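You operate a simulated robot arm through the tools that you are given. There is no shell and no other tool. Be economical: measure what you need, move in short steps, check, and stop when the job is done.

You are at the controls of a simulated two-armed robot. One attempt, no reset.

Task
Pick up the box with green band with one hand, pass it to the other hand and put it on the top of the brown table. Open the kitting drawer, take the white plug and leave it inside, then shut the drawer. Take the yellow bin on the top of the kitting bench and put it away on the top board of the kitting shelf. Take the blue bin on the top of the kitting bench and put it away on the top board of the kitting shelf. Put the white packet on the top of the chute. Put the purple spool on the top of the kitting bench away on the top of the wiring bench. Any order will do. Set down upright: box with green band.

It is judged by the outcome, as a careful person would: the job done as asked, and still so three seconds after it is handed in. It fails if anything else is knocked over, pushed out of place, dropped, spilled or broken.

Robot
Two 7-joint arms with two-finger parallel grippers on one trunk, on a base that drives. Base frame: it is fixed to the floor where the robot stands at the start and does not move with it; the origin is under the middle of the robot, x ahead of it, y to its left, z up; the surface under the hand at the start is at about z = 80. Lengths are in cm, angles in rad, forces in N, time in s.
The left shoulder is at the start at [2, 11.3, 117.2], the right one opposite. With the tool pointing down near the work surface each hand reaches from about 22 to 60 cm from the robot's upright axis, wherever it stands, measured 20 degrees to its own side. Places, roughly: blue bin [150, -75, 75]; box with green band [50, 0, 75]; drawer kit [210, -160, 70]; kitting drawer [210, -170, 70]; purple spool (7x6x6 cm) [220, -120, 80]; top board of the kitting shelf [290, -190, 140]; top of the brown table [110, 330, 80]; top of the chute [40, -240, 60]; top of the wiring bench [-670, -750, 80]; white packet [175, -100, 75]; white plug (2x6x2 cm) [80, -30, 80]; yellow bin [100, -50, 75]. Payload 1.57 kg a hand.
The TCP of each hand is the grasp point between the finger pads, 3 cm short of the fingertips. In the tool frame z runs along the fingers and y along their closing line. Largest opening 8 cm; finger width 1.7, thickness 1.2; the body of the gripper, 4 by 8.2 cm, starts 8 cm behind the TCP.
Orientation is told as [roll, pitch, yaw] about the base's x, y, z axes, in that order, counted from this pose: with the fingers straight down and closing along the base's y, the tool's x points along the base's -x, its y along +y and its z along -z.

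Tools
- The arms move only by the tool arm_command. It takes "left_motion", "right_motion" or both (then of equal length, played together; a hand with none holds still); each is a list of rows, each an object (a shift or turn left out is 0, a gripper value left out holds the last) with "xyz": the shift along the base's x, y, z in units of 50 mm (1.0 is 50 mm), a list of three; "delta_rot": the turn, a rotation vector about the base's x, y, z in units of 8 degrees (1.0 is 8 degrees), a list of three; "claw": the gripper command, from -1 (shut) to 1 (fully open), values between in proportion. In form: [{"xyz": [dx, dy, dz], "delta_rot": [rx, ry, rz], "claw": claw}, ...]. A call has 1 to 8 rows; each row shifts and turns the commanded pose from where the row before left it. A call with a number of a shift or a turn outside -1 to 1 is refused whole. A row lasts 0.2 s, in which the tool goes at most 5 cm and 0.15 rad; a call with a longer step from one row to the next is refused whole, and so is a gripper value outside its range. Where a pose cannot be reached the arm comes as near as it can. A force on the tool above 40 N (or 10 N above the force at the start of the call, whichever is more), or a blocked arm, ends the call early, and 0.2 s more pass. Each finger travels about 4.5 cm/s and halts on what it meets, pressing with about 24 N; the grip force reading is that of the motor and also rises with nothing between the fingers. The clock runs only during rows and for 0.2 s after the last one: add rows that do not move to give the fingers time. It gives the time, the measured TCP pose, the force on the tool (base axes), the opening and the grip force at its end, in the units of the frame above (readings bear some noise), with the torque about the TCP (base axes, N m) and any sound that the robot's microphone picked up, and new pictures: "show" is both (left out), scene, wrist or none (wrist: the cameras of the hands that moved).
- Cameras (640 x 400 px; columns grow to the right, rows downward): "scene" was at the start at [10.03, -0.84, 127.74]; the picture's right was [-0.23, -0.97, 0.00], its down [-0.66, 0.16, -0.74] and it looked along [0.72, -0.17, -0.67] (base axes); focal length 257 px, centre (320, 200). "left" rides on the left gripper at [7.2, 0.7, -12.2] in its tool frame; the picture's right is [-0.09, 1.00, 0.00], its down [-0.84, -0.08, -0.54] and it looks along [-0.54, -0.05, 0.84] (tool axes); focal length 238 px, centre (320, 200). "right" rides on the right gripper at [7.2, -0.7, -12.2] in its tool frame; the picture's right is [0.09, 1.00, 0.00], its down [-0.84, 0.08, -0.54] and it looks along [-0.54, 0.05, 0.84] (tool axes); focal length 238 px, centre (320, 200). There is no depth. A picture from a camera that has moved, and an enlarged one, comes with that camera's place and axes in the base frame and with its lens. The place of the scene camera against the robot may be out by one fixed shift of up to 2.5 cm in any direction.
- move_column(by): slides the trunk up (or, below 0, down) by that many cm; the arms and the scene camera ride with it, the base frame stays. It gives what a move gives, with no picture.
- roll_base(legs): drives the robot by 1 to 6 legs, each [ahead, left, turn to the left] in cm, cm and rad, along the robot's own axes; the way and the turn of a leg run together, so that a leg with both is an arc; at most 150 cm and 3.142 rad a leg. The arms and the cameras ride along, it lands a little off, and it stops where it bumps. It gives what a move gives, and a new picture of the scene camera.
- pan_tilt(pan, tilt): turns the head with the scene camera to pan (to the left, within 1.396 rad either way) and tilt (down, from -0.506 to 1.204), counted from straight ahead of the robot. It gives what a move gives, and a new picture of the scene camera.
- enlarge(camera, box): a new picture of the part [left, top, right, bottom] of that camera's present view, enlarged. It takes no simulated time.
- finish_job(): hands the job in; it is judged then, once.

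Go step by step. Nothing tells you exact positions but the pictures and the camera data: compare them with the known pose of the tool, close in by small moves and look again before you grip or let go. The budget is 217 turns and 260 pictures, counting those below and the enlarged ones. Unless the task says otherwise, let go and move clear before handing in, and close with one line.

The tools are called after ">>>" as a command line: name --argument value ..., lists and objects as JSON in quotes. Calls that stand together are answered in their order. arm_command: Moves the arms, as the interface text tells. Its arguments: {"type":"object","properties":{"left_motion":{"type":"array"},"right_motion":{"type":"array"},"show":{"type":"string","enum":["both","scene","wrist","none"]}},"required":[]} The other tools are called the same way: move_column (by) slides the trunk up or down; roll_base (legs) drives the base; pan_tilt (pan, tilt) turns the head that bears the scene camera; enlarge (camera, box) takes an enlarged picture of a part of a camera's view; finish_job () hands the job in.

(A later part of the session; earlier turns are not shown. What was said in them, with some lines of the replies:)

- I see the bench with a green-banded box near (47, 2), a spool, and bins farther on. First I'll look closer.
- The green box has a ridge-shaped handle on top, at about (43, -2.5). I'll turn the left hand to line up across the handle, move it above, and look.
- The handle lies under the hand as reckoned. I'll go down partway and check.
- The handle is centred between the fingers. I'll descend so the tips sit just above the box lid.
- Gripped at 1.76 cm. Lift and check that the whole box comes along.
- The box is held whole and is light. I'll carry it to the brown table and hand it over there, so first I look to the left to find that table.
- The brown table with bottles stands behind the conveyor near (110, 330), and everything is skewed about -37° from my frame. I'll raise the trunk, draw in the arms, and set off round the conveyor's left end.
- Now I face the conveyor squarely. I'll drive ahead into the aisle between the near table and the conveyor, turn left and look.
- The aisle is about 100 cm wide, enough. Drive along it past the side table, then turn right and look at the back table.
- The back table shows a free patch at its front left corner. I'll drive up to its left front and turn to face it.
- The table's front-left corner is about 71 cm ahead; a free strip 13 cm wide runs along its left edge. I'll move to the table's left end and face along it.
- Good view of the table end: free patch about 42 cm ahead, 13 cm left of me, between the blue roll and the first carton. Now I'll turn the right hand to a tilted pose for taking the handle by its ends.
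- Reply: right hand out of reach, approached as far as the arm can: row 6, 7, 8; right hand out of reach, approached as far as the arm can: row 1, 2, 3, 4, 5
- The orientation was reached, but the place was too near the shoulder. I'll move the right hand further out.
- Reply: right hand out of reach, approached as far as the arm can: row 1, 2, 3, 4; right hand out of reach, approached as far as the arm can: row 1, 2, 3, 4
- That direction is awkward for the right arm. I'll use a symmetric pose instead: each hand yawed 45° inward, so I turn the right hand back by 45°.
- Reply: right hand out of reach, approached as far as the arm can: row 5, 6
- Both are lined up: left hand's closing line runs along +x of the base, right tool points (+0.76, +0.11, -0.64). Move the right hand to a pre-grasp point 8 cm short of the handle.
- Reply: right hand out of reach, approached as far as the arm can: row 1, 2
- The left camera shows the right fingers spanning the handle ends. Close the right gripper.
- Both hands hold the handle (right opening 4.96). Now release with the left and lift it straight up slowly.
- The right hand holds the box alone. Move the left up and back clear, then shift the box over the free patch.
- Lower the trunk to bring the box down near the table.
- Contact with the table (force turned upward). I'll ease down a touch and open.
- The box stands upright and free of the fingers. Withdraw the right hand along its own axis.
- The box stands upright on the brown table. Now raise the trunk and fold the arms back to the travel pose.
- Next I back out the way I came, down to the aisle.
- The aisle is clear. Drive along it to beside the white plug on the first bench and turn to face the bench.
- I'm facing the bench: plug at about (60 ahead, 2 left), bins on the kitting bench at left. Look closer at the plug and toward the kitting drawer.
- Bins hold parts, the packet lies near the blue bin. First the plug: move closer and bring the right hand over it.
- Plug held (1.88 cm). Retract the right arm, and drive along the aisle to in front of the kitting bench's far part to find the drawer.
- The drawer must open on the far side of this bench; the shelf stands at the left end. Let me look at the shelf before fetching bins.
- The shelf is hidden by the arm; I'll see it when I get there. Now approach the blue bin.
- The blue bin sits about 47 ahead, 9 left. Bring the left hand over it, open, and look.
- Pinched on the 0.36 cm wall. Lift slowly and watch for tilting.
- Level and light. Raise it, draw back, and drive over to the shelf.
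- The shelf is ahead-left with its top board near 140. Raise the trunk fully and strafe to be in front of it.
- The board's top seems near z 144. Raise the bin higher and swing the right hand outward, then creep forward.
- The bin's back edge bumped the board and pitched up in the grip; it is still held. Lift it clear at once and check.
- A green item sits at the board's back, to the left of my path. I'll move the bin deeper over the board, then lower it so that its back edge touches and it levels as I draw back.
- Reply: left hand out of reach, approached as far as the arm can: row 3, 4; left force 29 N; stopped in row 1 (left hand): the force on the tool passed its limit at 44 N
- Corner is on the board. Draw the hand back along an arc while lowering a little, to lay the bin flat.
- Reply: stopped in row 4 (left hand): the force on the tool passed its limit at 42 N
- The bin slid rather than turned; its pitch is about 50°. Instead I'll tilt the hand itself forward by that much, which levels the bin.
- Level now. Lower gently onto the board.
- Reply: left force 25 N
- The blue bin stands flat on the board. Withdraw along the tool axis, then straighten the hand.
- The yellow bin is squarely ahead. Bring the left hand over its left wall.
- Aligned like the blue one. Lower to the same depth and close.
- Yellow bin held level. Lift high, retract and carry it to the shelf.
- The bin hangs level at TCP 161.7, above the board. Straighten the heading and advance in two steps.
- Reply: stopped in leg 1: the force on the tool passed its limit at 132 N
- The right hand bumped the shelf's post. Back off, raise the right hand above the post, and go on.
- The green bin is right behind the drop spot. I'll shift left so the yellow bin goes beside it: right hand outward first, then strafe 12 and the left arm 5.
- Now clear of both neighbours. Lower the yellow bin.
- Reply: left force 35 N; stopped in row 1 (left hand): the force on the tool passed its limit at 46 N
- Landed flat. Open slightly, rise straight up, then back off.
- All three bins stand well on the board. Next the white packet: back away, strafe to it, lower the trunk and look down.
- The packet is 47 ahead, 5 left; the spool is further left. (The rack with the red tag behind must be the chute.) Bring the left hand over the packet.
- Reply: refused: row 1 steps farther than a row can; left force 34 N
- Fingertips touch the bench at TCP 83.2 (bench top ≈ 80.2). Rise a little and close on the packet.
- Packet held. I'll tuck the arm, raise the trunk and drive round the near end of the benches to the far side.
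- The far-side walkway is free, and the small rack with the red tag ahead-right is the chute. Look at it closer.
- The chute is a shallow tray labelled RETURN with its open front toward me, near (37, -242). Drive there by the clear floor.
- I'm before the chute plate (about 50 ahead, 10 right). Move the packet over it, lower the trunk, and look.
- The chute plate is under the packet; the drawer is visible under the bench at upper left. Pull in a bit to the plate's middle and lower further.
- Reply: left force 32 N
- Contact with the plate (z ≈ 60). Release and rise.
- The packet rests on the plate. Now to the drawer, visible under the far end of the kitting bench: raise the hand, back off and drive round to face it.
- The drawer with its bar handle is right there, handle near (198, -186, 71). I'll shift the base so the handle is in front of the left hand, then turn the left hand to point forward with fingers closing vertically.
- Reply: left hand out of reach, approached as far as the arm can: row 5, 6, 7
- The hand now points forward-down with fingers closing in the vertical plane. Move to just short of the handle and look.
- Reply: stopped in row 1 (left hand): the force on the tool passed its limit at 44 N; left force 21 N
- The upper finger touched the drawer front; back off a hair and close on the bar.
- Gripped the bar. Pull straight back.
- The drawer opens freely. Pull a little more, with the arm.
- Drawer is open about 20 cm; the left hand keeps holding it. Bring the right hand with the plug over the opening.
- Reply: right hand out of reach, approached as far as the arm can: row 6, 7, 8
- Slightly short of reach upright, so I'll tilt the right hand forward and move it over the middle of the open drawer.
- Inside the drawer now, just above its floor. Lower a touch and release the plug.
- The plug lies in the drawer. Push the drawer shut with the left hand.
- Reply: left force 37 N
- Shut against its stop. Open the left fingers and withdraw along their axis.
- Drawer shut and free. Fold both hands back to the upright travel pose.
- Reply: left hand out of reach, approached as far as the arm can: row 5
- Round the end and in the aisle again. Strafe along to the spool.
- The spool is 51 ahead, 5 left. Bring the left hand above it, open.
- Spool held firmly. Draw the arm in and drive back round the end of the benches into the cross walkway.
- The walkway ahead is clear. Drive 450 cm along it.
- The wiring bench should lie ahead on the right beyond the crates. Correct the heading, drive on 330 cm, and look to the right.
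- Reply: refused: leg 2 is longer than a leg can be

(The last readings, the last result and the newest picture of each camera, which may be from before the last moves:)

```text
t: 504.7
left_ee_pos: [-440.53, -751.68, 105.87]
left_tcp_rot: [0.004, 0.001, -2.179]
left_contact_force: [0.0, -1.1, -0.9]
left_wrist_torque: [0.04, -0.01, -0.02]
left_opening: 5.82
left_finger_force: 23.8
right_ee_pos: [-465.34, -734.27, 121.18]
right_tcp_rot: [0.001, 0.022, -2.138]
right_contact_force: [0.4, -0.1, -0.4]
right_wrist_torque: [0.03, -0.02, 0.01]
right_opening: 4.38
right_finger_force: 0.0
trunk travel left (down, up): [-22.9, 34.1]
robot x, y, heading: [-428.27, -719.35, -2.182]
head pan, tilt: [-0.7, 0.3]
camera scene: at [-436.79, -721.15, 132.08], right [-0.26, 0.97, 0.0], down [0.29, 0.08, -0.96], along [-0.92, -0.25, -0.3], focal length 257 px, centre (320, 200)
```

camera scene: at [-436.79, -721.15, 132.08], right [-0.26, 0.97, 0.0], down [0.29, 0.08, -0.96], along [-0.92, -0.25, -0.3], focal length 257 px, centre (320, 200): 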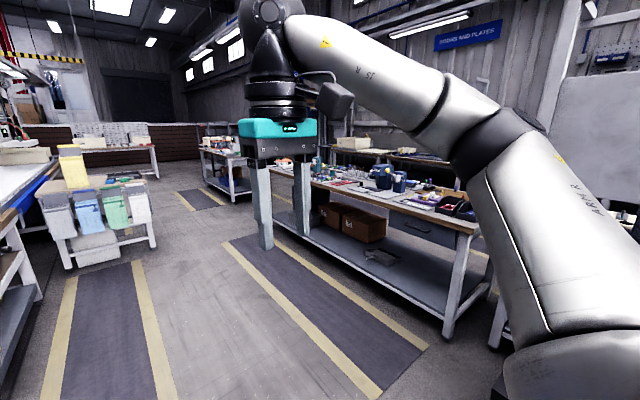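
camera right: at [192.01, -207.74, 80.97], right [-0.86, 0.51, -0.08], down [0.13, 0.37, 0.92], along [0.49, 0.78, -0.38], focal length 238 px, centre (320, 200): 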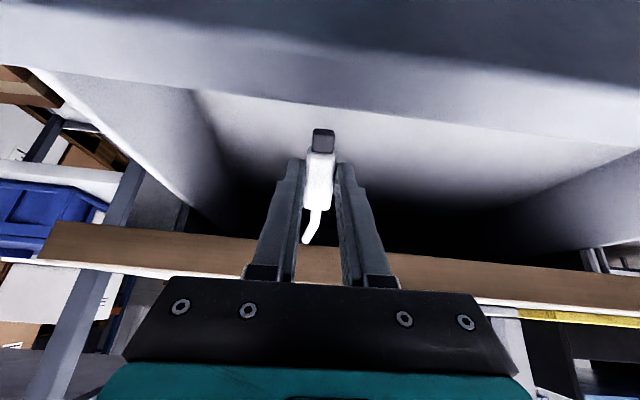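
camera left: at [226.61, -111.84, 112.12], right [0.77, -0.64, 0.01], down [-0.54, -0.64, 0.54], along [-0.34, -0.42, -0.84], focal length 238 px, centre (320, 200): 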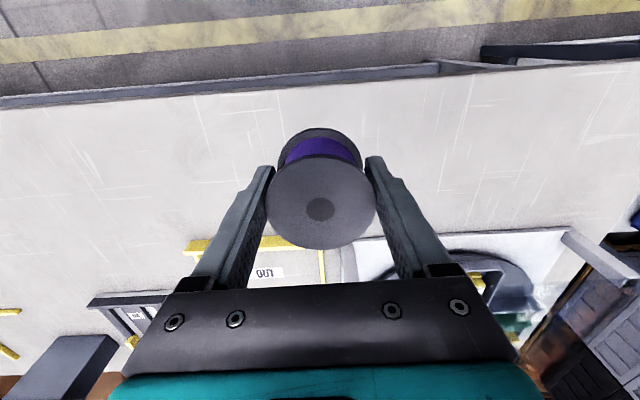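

The cluttered bench at centre right is the wiring bench. Enlarge to find a free spot on it.

>>> enlarge --camera "scene" --box '[260, 130, 500, 280]'

```text
2.67 times, centred on (380, 205) of scene
camera zoom: at [-436.79, -721.15, 132.08], right [-0.26, 0.97, 0.0], down [0.29, 0.08, -0.96], along [-0.92, -0.25, -0.3], focal length 685 px, centre (160, 187)
```

zoom: 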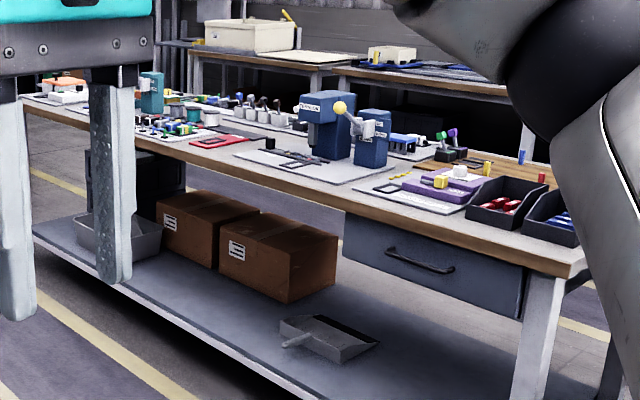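

The wiring bench's near edge runs parallel to the walkway. Drive level with it, turn right to face it, and look at its surface.

>>> roll_base --legs '[[149, 0, -0.03], [0, 0, -1.57], [68, 0, 0]]'

>>> pan_tilt --pan 0.0 --tilt 0.75

```text
t: 519.1
left_ee_pos: [-600.25, -785.93, 105.9]
left_tcp_rot: [0.006, 0.002, 2.504]
left_contact_force: [-0.5, 0.8, -2.7]
left_wrist_torque: [0.01, -0.02, 0.0]
left_opening: 5.86
left_finger_force: 23.9
right_ee_pos: [-582.03, -761.52, 120.97]
right_tcp_rot: [0.0, 0.02, 2.546]
right_contact_force: [-0.4, 1.2, -0.6]
right_wrist_torque: [-0.01, -0.05, 0.01]
right_opening: 4.39
right_finger_force: 0.1
trunk travel left (down, up): [-22.9, 34.1]
robot x, y, heading: [-568.01, -799.78, 2.505]
head pan, tilt: [-0.7, 0.3]
camera scene: at [-569.84, -788.41, 132.09], right [0.97, 0.23, 0.0], down [0.07, -0.29, -0.96], along [-0.22, 0.93, -0.3], focal length 257 px, centre (320, 200)
```

scene: 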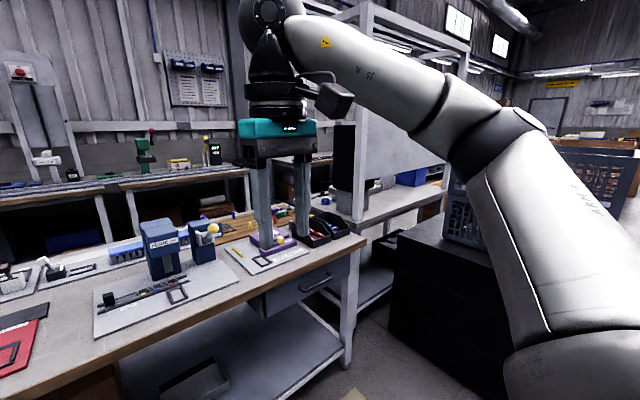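

```text
t: 520.2
left_ee_pos: [-600.23, -785.87, 105.9]
left_tcp_rot: [0.007, 0.003, 2.506]
left_contact_force: [0.5, 0.3, -1.3]
left_wrist_torque: [0.0, 0.01, 0.0]
left_opening: 5.87
left_finger_force: 24.1
right_ee_pos: [-581.95, -761.45, 121.09]
right_tcp_rot: [-0.001, 0.021, 2.547]
right_contact_force: [-0.7, -0.5, -0.2]
right_wrist_torque: [-0.03, 0.03, -0.03]
right_opening: 4.41
right_finger_force: 0.0
trunk travel left (down, up): [-22.9, 34.1]
robot x, y, heading: [-567.91, -798.64, 2.506]
head pan, tilt: [0.0, 0.75]
camera scene: at [-574.3, -792.58, 128.06], right [0.59, 0.8, 0.0], down [0.55, -0.41, -0.73], along [-0.59, 0.43, -0.68], focal length 257 px, centre (320, 200)
```

scene: 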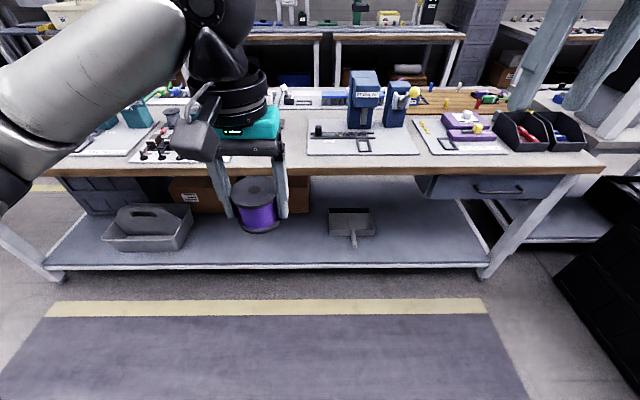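

There's a clear gap on the wood between a red mat and the press plate, near (-647, -749). Drive closer.

>>> roll_base --legs '[[40, 0, 0]]'

```text
t: 522.7
left_ee_pos: [-631.75, -762.91, 105.84]
left_tcp_rot: [0.005, 0.0, 2.509]
left_contact_force: [0.4, 0.1, -1.8]
left_wrist_torque: [0.0, -0.02, -0.03]
left_opening: 5.87
left_finger_force: 24.1
right_ee_pos: [-613.75, -738.47, 121.16]
right_tcp_rot: [0.0, 0.02, 2.553]
right_contact_force: [-0.1, 0.0, -0.3]
right_wrist_torque: [-0.01, -0.04, -0.01]
right_opening: 4.38
right_finger_force: 0.0
trunk travel left (down, up): [-22.9, 34.1]
robot x, y, heading: [-599.63, -776.2, 2.515]
head pan, tilt: [0.0, 0.75]
camera scene: at [-605.92, -769.45, 128.05], right [0.59, 0.81, 0.0], down [0.55, -0.4, -0.73], along [-0.59, 0.43, -0.68], focal length 257 px, centre (320, 200)
```

scene: 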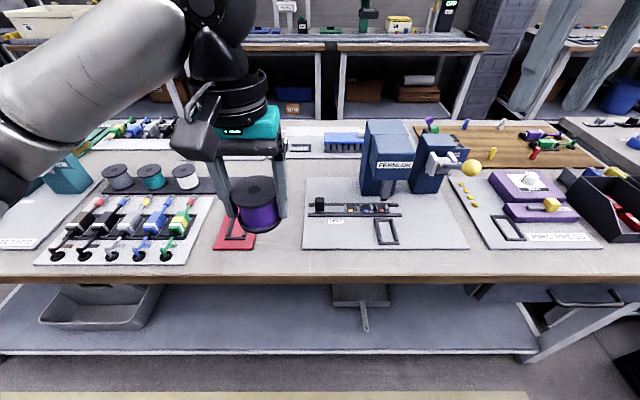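

The gap between the red mat and press plate is ~10 cm wide, 51 ahead, 8 left. Move the spool over it and check with the wrist camera.

>>> arm_command --left_motion '[{"xyz": [-0.69, 0.5, -0.4]}, {"xyz": [-0.69, 0.5, -0.4]}, {"xyz": [-0.69, 0.5, -0.4]}, {"xyz": [-0.69, 0.5, -0.4]}, {}]' --show "both"

```text
t: 523.9
left_ee_pos: [-645.53, -752.85, 97.75]
left_tcp_rot: [0.006, -0.001, 2.51]
left_contact_force: [0.4, 0.1, -2.5]
left_wrist_torque: [-0.03, 0.01, 0.0]
left_opening: 5.86
left_finger_force: 24.1
right_ee_pos: [-613.82, -738.54, 121.21]
right_tcp_rot: [-0.001, 0.019, 2.552]
right_contact_force: [-0.7, 0.6, 0.3]
right_wrist_torque: [0.0, -0.01, 0.01]
right_opening: 4.41
right_finger_force: 0.0
trunk travel left (down, up): [-22.9, 34.1]
robot x, y, heading: [-599.26, -776.17, 2.511]
head pan, tilt: [0.0, 0.75]
camera scene: at [-605.88, -769.51, 128.05], right [0.59, 0.81, 0.0], down [0.55, -0.4, -0.73], along [-0.59, 0.43, -0.68], focal length 257 px, centre (320, 200)
camera left: at [-640.07, -757.53, 110.07], right [-0.66, -0.75, 0.0], down [-0.63, 0.56, 0.54], along [-0.41, 0.36, -0.84], focal length 238 px, centre (320, 200)
```

scene: 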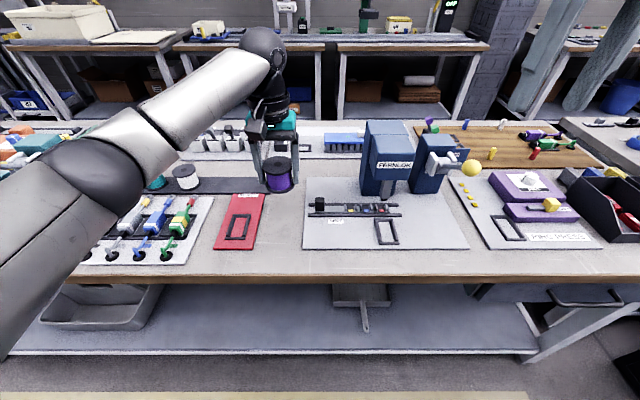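
left: 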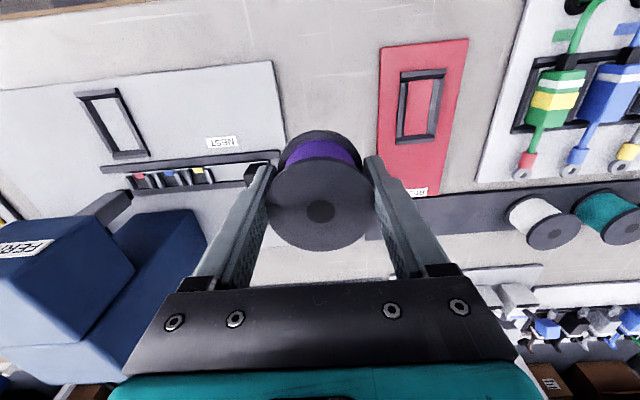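

>>> arm_command --left_motion '[{"xyz": [-0.12, -0.16, -0.5]}, {"xyz": [0, 0, -0.8]}, {"xyz": [0, 0, -0.7]}, {}]' --show "wrist"

```text
t: 524.9
left_ee_pos: [-646.22, -753.67, 87.91]
left_tcp_rot: [0.006, 0.001, 2.51]
left_contact_force: [-0.3, 0.1, -2.5]
left_wrist_torque: [0.0, -0.02, 0.0]
left_opening: 5.87
left_finger_force: 23.6
right_ee_pos: [-613.69, -738.53, 121.17]
right_tcp_rot: [-0.001, 0.021, 2.551]
right_contact_force: [-0.1, 0.2, 0.3]
right_wrist_torque: [0.0, 0.0, 0.0]
right_opening: 4.4
right_finger_force: 0.1
trunk travel left (down, up): [-22.9, 34.1]
robot x, y, heading: [-599.5, -775.97, 2.508]
head pan, tilt: [0.0, 0.75]
camera left: at [-640.73, -758.41, 100.28], right [-0.66, -0.75, 0.0], down [-0.63, 0.56, 0.54], along [-0.41, 0.35, -0.84], focal length 238 px, centre (320, 200)
```

left: 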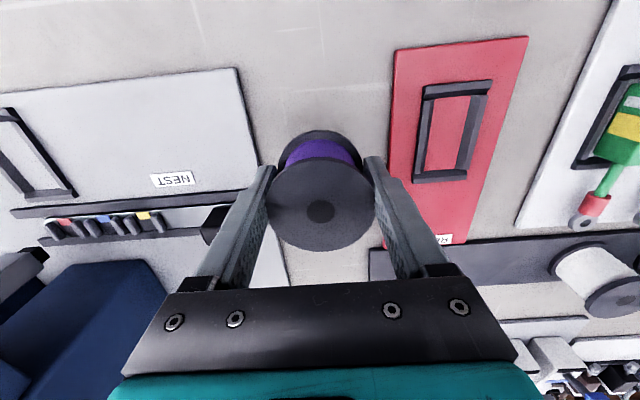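

Centred in the gap. Lower to the surface.

>>> arm_command --left_motion '[{"xyz": [0, 0, -0.4]}, {"xyz": [0, 0, -0.2]}, {}]' --show "none"

>>> arm_command --left_motion '[{"xyz": [0, 0, -0.1]}, {}]' --show "none"

>>> arm_command --left_motion '[{"xyz": [0, 0, -0.1]}, {}]' --show "none"

```text
t: 525.7
left_ee_pos: [-646.27, -753.74, 84.9]
left_tcp_rot: [0.007, 0.0, 2.509]
left_contact_force: [0.5, -0.3, -2.0]
left_wrist_torque: [-0.02, 0.0, 0.03]
left_opening: 5.9
left_finger_force: 23.8
right_ee_pos: [-613.72, -738.6, 121.14]
right_tcp_rot: [0.0, 0.021, 2.553]
right_contact_force: [-0.3, -0.9, 0.9]
right_wrist_torque: [0.02, -0.01, -0.03]
right_opening: 4.39
right_finger_force: 0.0
trunk travel left (down, up): [-22.9, 34.1]
robot x, y, heading: [-599.25, -776.13, 2.512]
head pan, tilt: [0.0, 0.75]
```

```text
t: 526.3
left_ee_pos: [-646.2, -753.7, 84.27]
left_tcp_rot: [0.006, 0.001, 2.511]
left_contact_force: [-0.2, -0.3, -1.6]
left_wrist_torque: [-0.04, -0.04, 0.02]
left_opening: 5.84
left_finger_force: 23.9
right_ee_pos: [-613.67, -738.66, 121.27]
right_tcp_rot: [-0.001, 0.023, 2.552]
right_contact_force: [0.4, 1.1, 0.0]
right_wrist_torque: [-0.02, 0.04, -0.02]
right_opening: 4.4
right_finger_force: 0.0
trunk travel left (down, up): [-22.9, 34.1]
robot x, y, heading: [-599.19, -776.06, 2.515]
head pan, tilt: [0.0, 0.75]
```

```text
t: 526.9
left_ee_pos: [-646.04, -753.73, 84.0]
left_tcp_rot: [0.006, 0.0, 2.509]
left_contact_force: [-0.4, 0.1, -1.8]
left_wrist_torque: [0.0, -0.04, -0.03]
left_opening: 5.86
left_finger_force: 24.0
right_ee_pos: [-613.7, -738.5, 121.16]
right_tcp_rot: [0.0, 0.023, 2.552]
right_contact_force: [-0.1, -0.3, 0.6]
right_wrist_torque: [0.01, -0.05, 0.0]
right_opening: 4.4
right_finger_force: 0.2
trunk travel left (down, up): [-22.9, 34.1]
robot x, y, heading: [-598.88, -776.23, 2.507]
head pan, tilt: [0.0, 0.75]
```

>>> arm_command --left_motion '[{"xyz": [0, 0, -0.08]}, {}]' --show "none"

>>> arm_command --left_motion '[{"xyz": [0, 0, -0.08]}, {}]' --show "none"

>>> enlarge --camera "scene" --box '[200, 100, 340, 270]'

```text
t: 527.5
left_ee_pos: [-646.21, -753.65, 83.85]
left_tcp_rot: [0.003, -0.004, 2.509]
left_contact_force: [-0.7, -2.9, 16.3]
left_wrist_torque: [-0.24, -0.35, -0.07]
left_opening: 5.84
left_finger_force: 23.4
right_ee_pos: [-613.55, -738.68, 121.18]
right_tcp_rot: [-0.001, 0.019, 2.552]
right_contact_force: [-0.2, -0.4, 0.4]
right_wrist_torque: [0.0, -0.02, 0.0]
right_opening: 4.4
right_finger_force: 0.1
trunk travel left (down, up): [-22.9, 34.1]
robot x, y, heading: [-599.65, -775.95, 2.508]
head pan, tilt: [0.0, 0.75]
```

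```text
t: 528.1
left_ee_pos: [-646.2, -753.63, 83.44]
left_tcp_rot: [0.003, -0.007, 2.509]
left_contact_force: [-0.2, -2.2, 27.8]
left_wrist_torque: [0.54, -0.13, 0.02]
left_opening: 5.85
left_finger_force: 23.9
right_ee_pos: [-613.53, -738.69, 121.21]
right_tcp_rot: [0.0, 0.019, 2.553]
right_contact_force: [-0.5, -0.1, 0.2]
right_wrist_torque: [-0.01, 0.01, 0.01]
right_opening: 4.41
right_finger_force: 0.0
trunk travel left (down, up): [-22.9, 34.1]
robot x, y, heading: [-599.48, -776.36, 2.516]
head pan, tilt: [0.0, 0.75]
```

```text
2.35 times, centred on (270, 185) of scene
camera zoom: at [-605.68, -769.6, 128.08], right [0.59, 0.81, 0.0], down [0.55, -0.4, -0.73], along [-0.59, 0.43, -0.68], focal length 604 px, centre (438, 235)
```

zoom: 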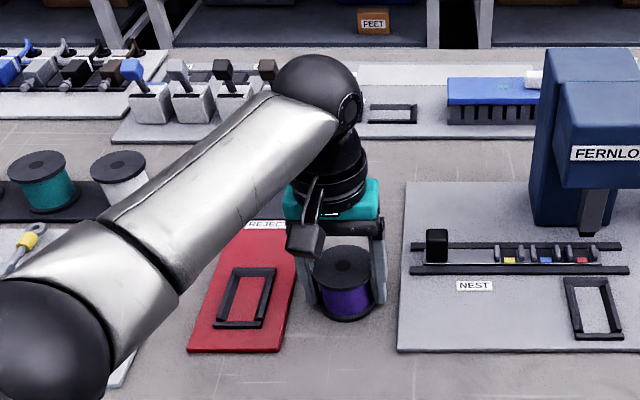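

Contact. Open just enough and rise straight up.

>>> arm_command --left_motion '[{"xyz": [0, 0, 0.06]}, {"claw": 0.8}, {}, {}, {"xyz": [0, 0, 0.4]}, {"xyz": [0, 0, 0.8]}, {"xyz": [0, 0, 0.9]}, {"xyz": [0, 0, 0.9]}]' --show "wrist"

```text
t: 529.9
left_ee_pos: [-646.07, -753.6, 98.41]
left_tcp_rot: [0.005, 0.002, 2.51]
left_contact_force: [0.3, -0.8, -0.9]
left_wrist_torque: [-0.01, 0.01, 0.01]
left_opening: 7.2
left_finger_force: 0.0
right_ee_pos: [-613.68, -738.4, 121.22]
right_tcp_rot: [0.0, 0.02, 2.551]
right_contact_force: [0.1, -0.4, -0.6]
right_wrist_torque: [0.01, -0.02, -0.02]
right_opening: 4.41
right_finger_force: 0.0
trunk travel left (down, up): [-22.9, 34.1]
robot x, y, heading: [-599.48, -775.98, 2.51]
head pan, tilt: [0.0, 0.75]
camera left: at [-640.56, -758.43, 110.66], right [-0.66, -0.75, 0.01], down [-0.63, 0.56, 0.54], along [-0.41, 0.35, -0.84], focal length 238 px, centre (320, 200)
```

left: 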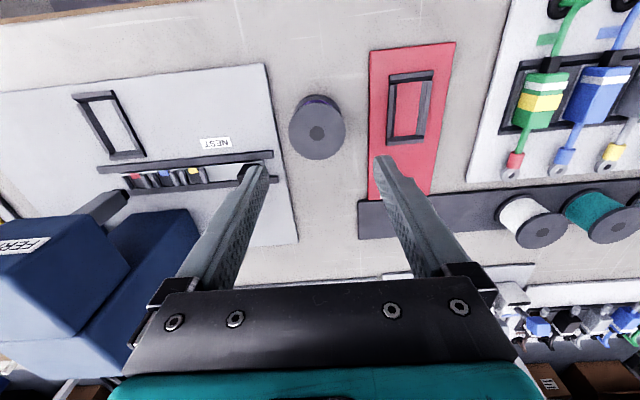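

The spool stands upright in the gap and all six jobs are done; draw the hand clear and hand in.

>>> arm_command --left_motion '[{"xyz": [0, 0, 0.8]}, {"xyz": [0.5, -0.35, 0.3]}, {"xyz": [0.5, -0.35, 0]}]' --show "none"

>>> finish_job

```text
t: 530.7
left_ee_pos: [-641.12, -757.32, 103.89]
left_tcp_rot: [0.004, 0.002, 2.511]
left_contact_force: [-0.4, 0.0, 0.4]
left_wrist_torque: [0.0, -0.02, 0.02]
left_opening: 7.21
left_finger_force: 0.0
right_ee_pos: [-613.58, -738.53, 121.18]
right_tcp_rot: [0.0, 0.021, 2.552]
right_contact_force: [0.0, 0.9, -0.7]
right_wrist_torque: [-0.04, 0.03, 0.02]
right_opening: 4.39
right_finger_force: 0.1
trunk travel left (down, up): [-22.9, 34.1]
robot x, y, heading: [-599.68, -776.13, 2.511]
head pan, tilt: [0.0, 0.75]
```

```text
The job is handed in.
```

All six tasks are done and handed in: the box passed from left to right hand and stands upright on the brown table, the plug is in the shut drawer, both bins are on the top board of the kitting shelf, the packet is on the chute, and the spool is on the wiring bench. On the way the blue bin bumped the shelf edge and tipped in the grip before I levelled it, and the right hand bumped a shelf post; I saw nothing knocked over or moved.
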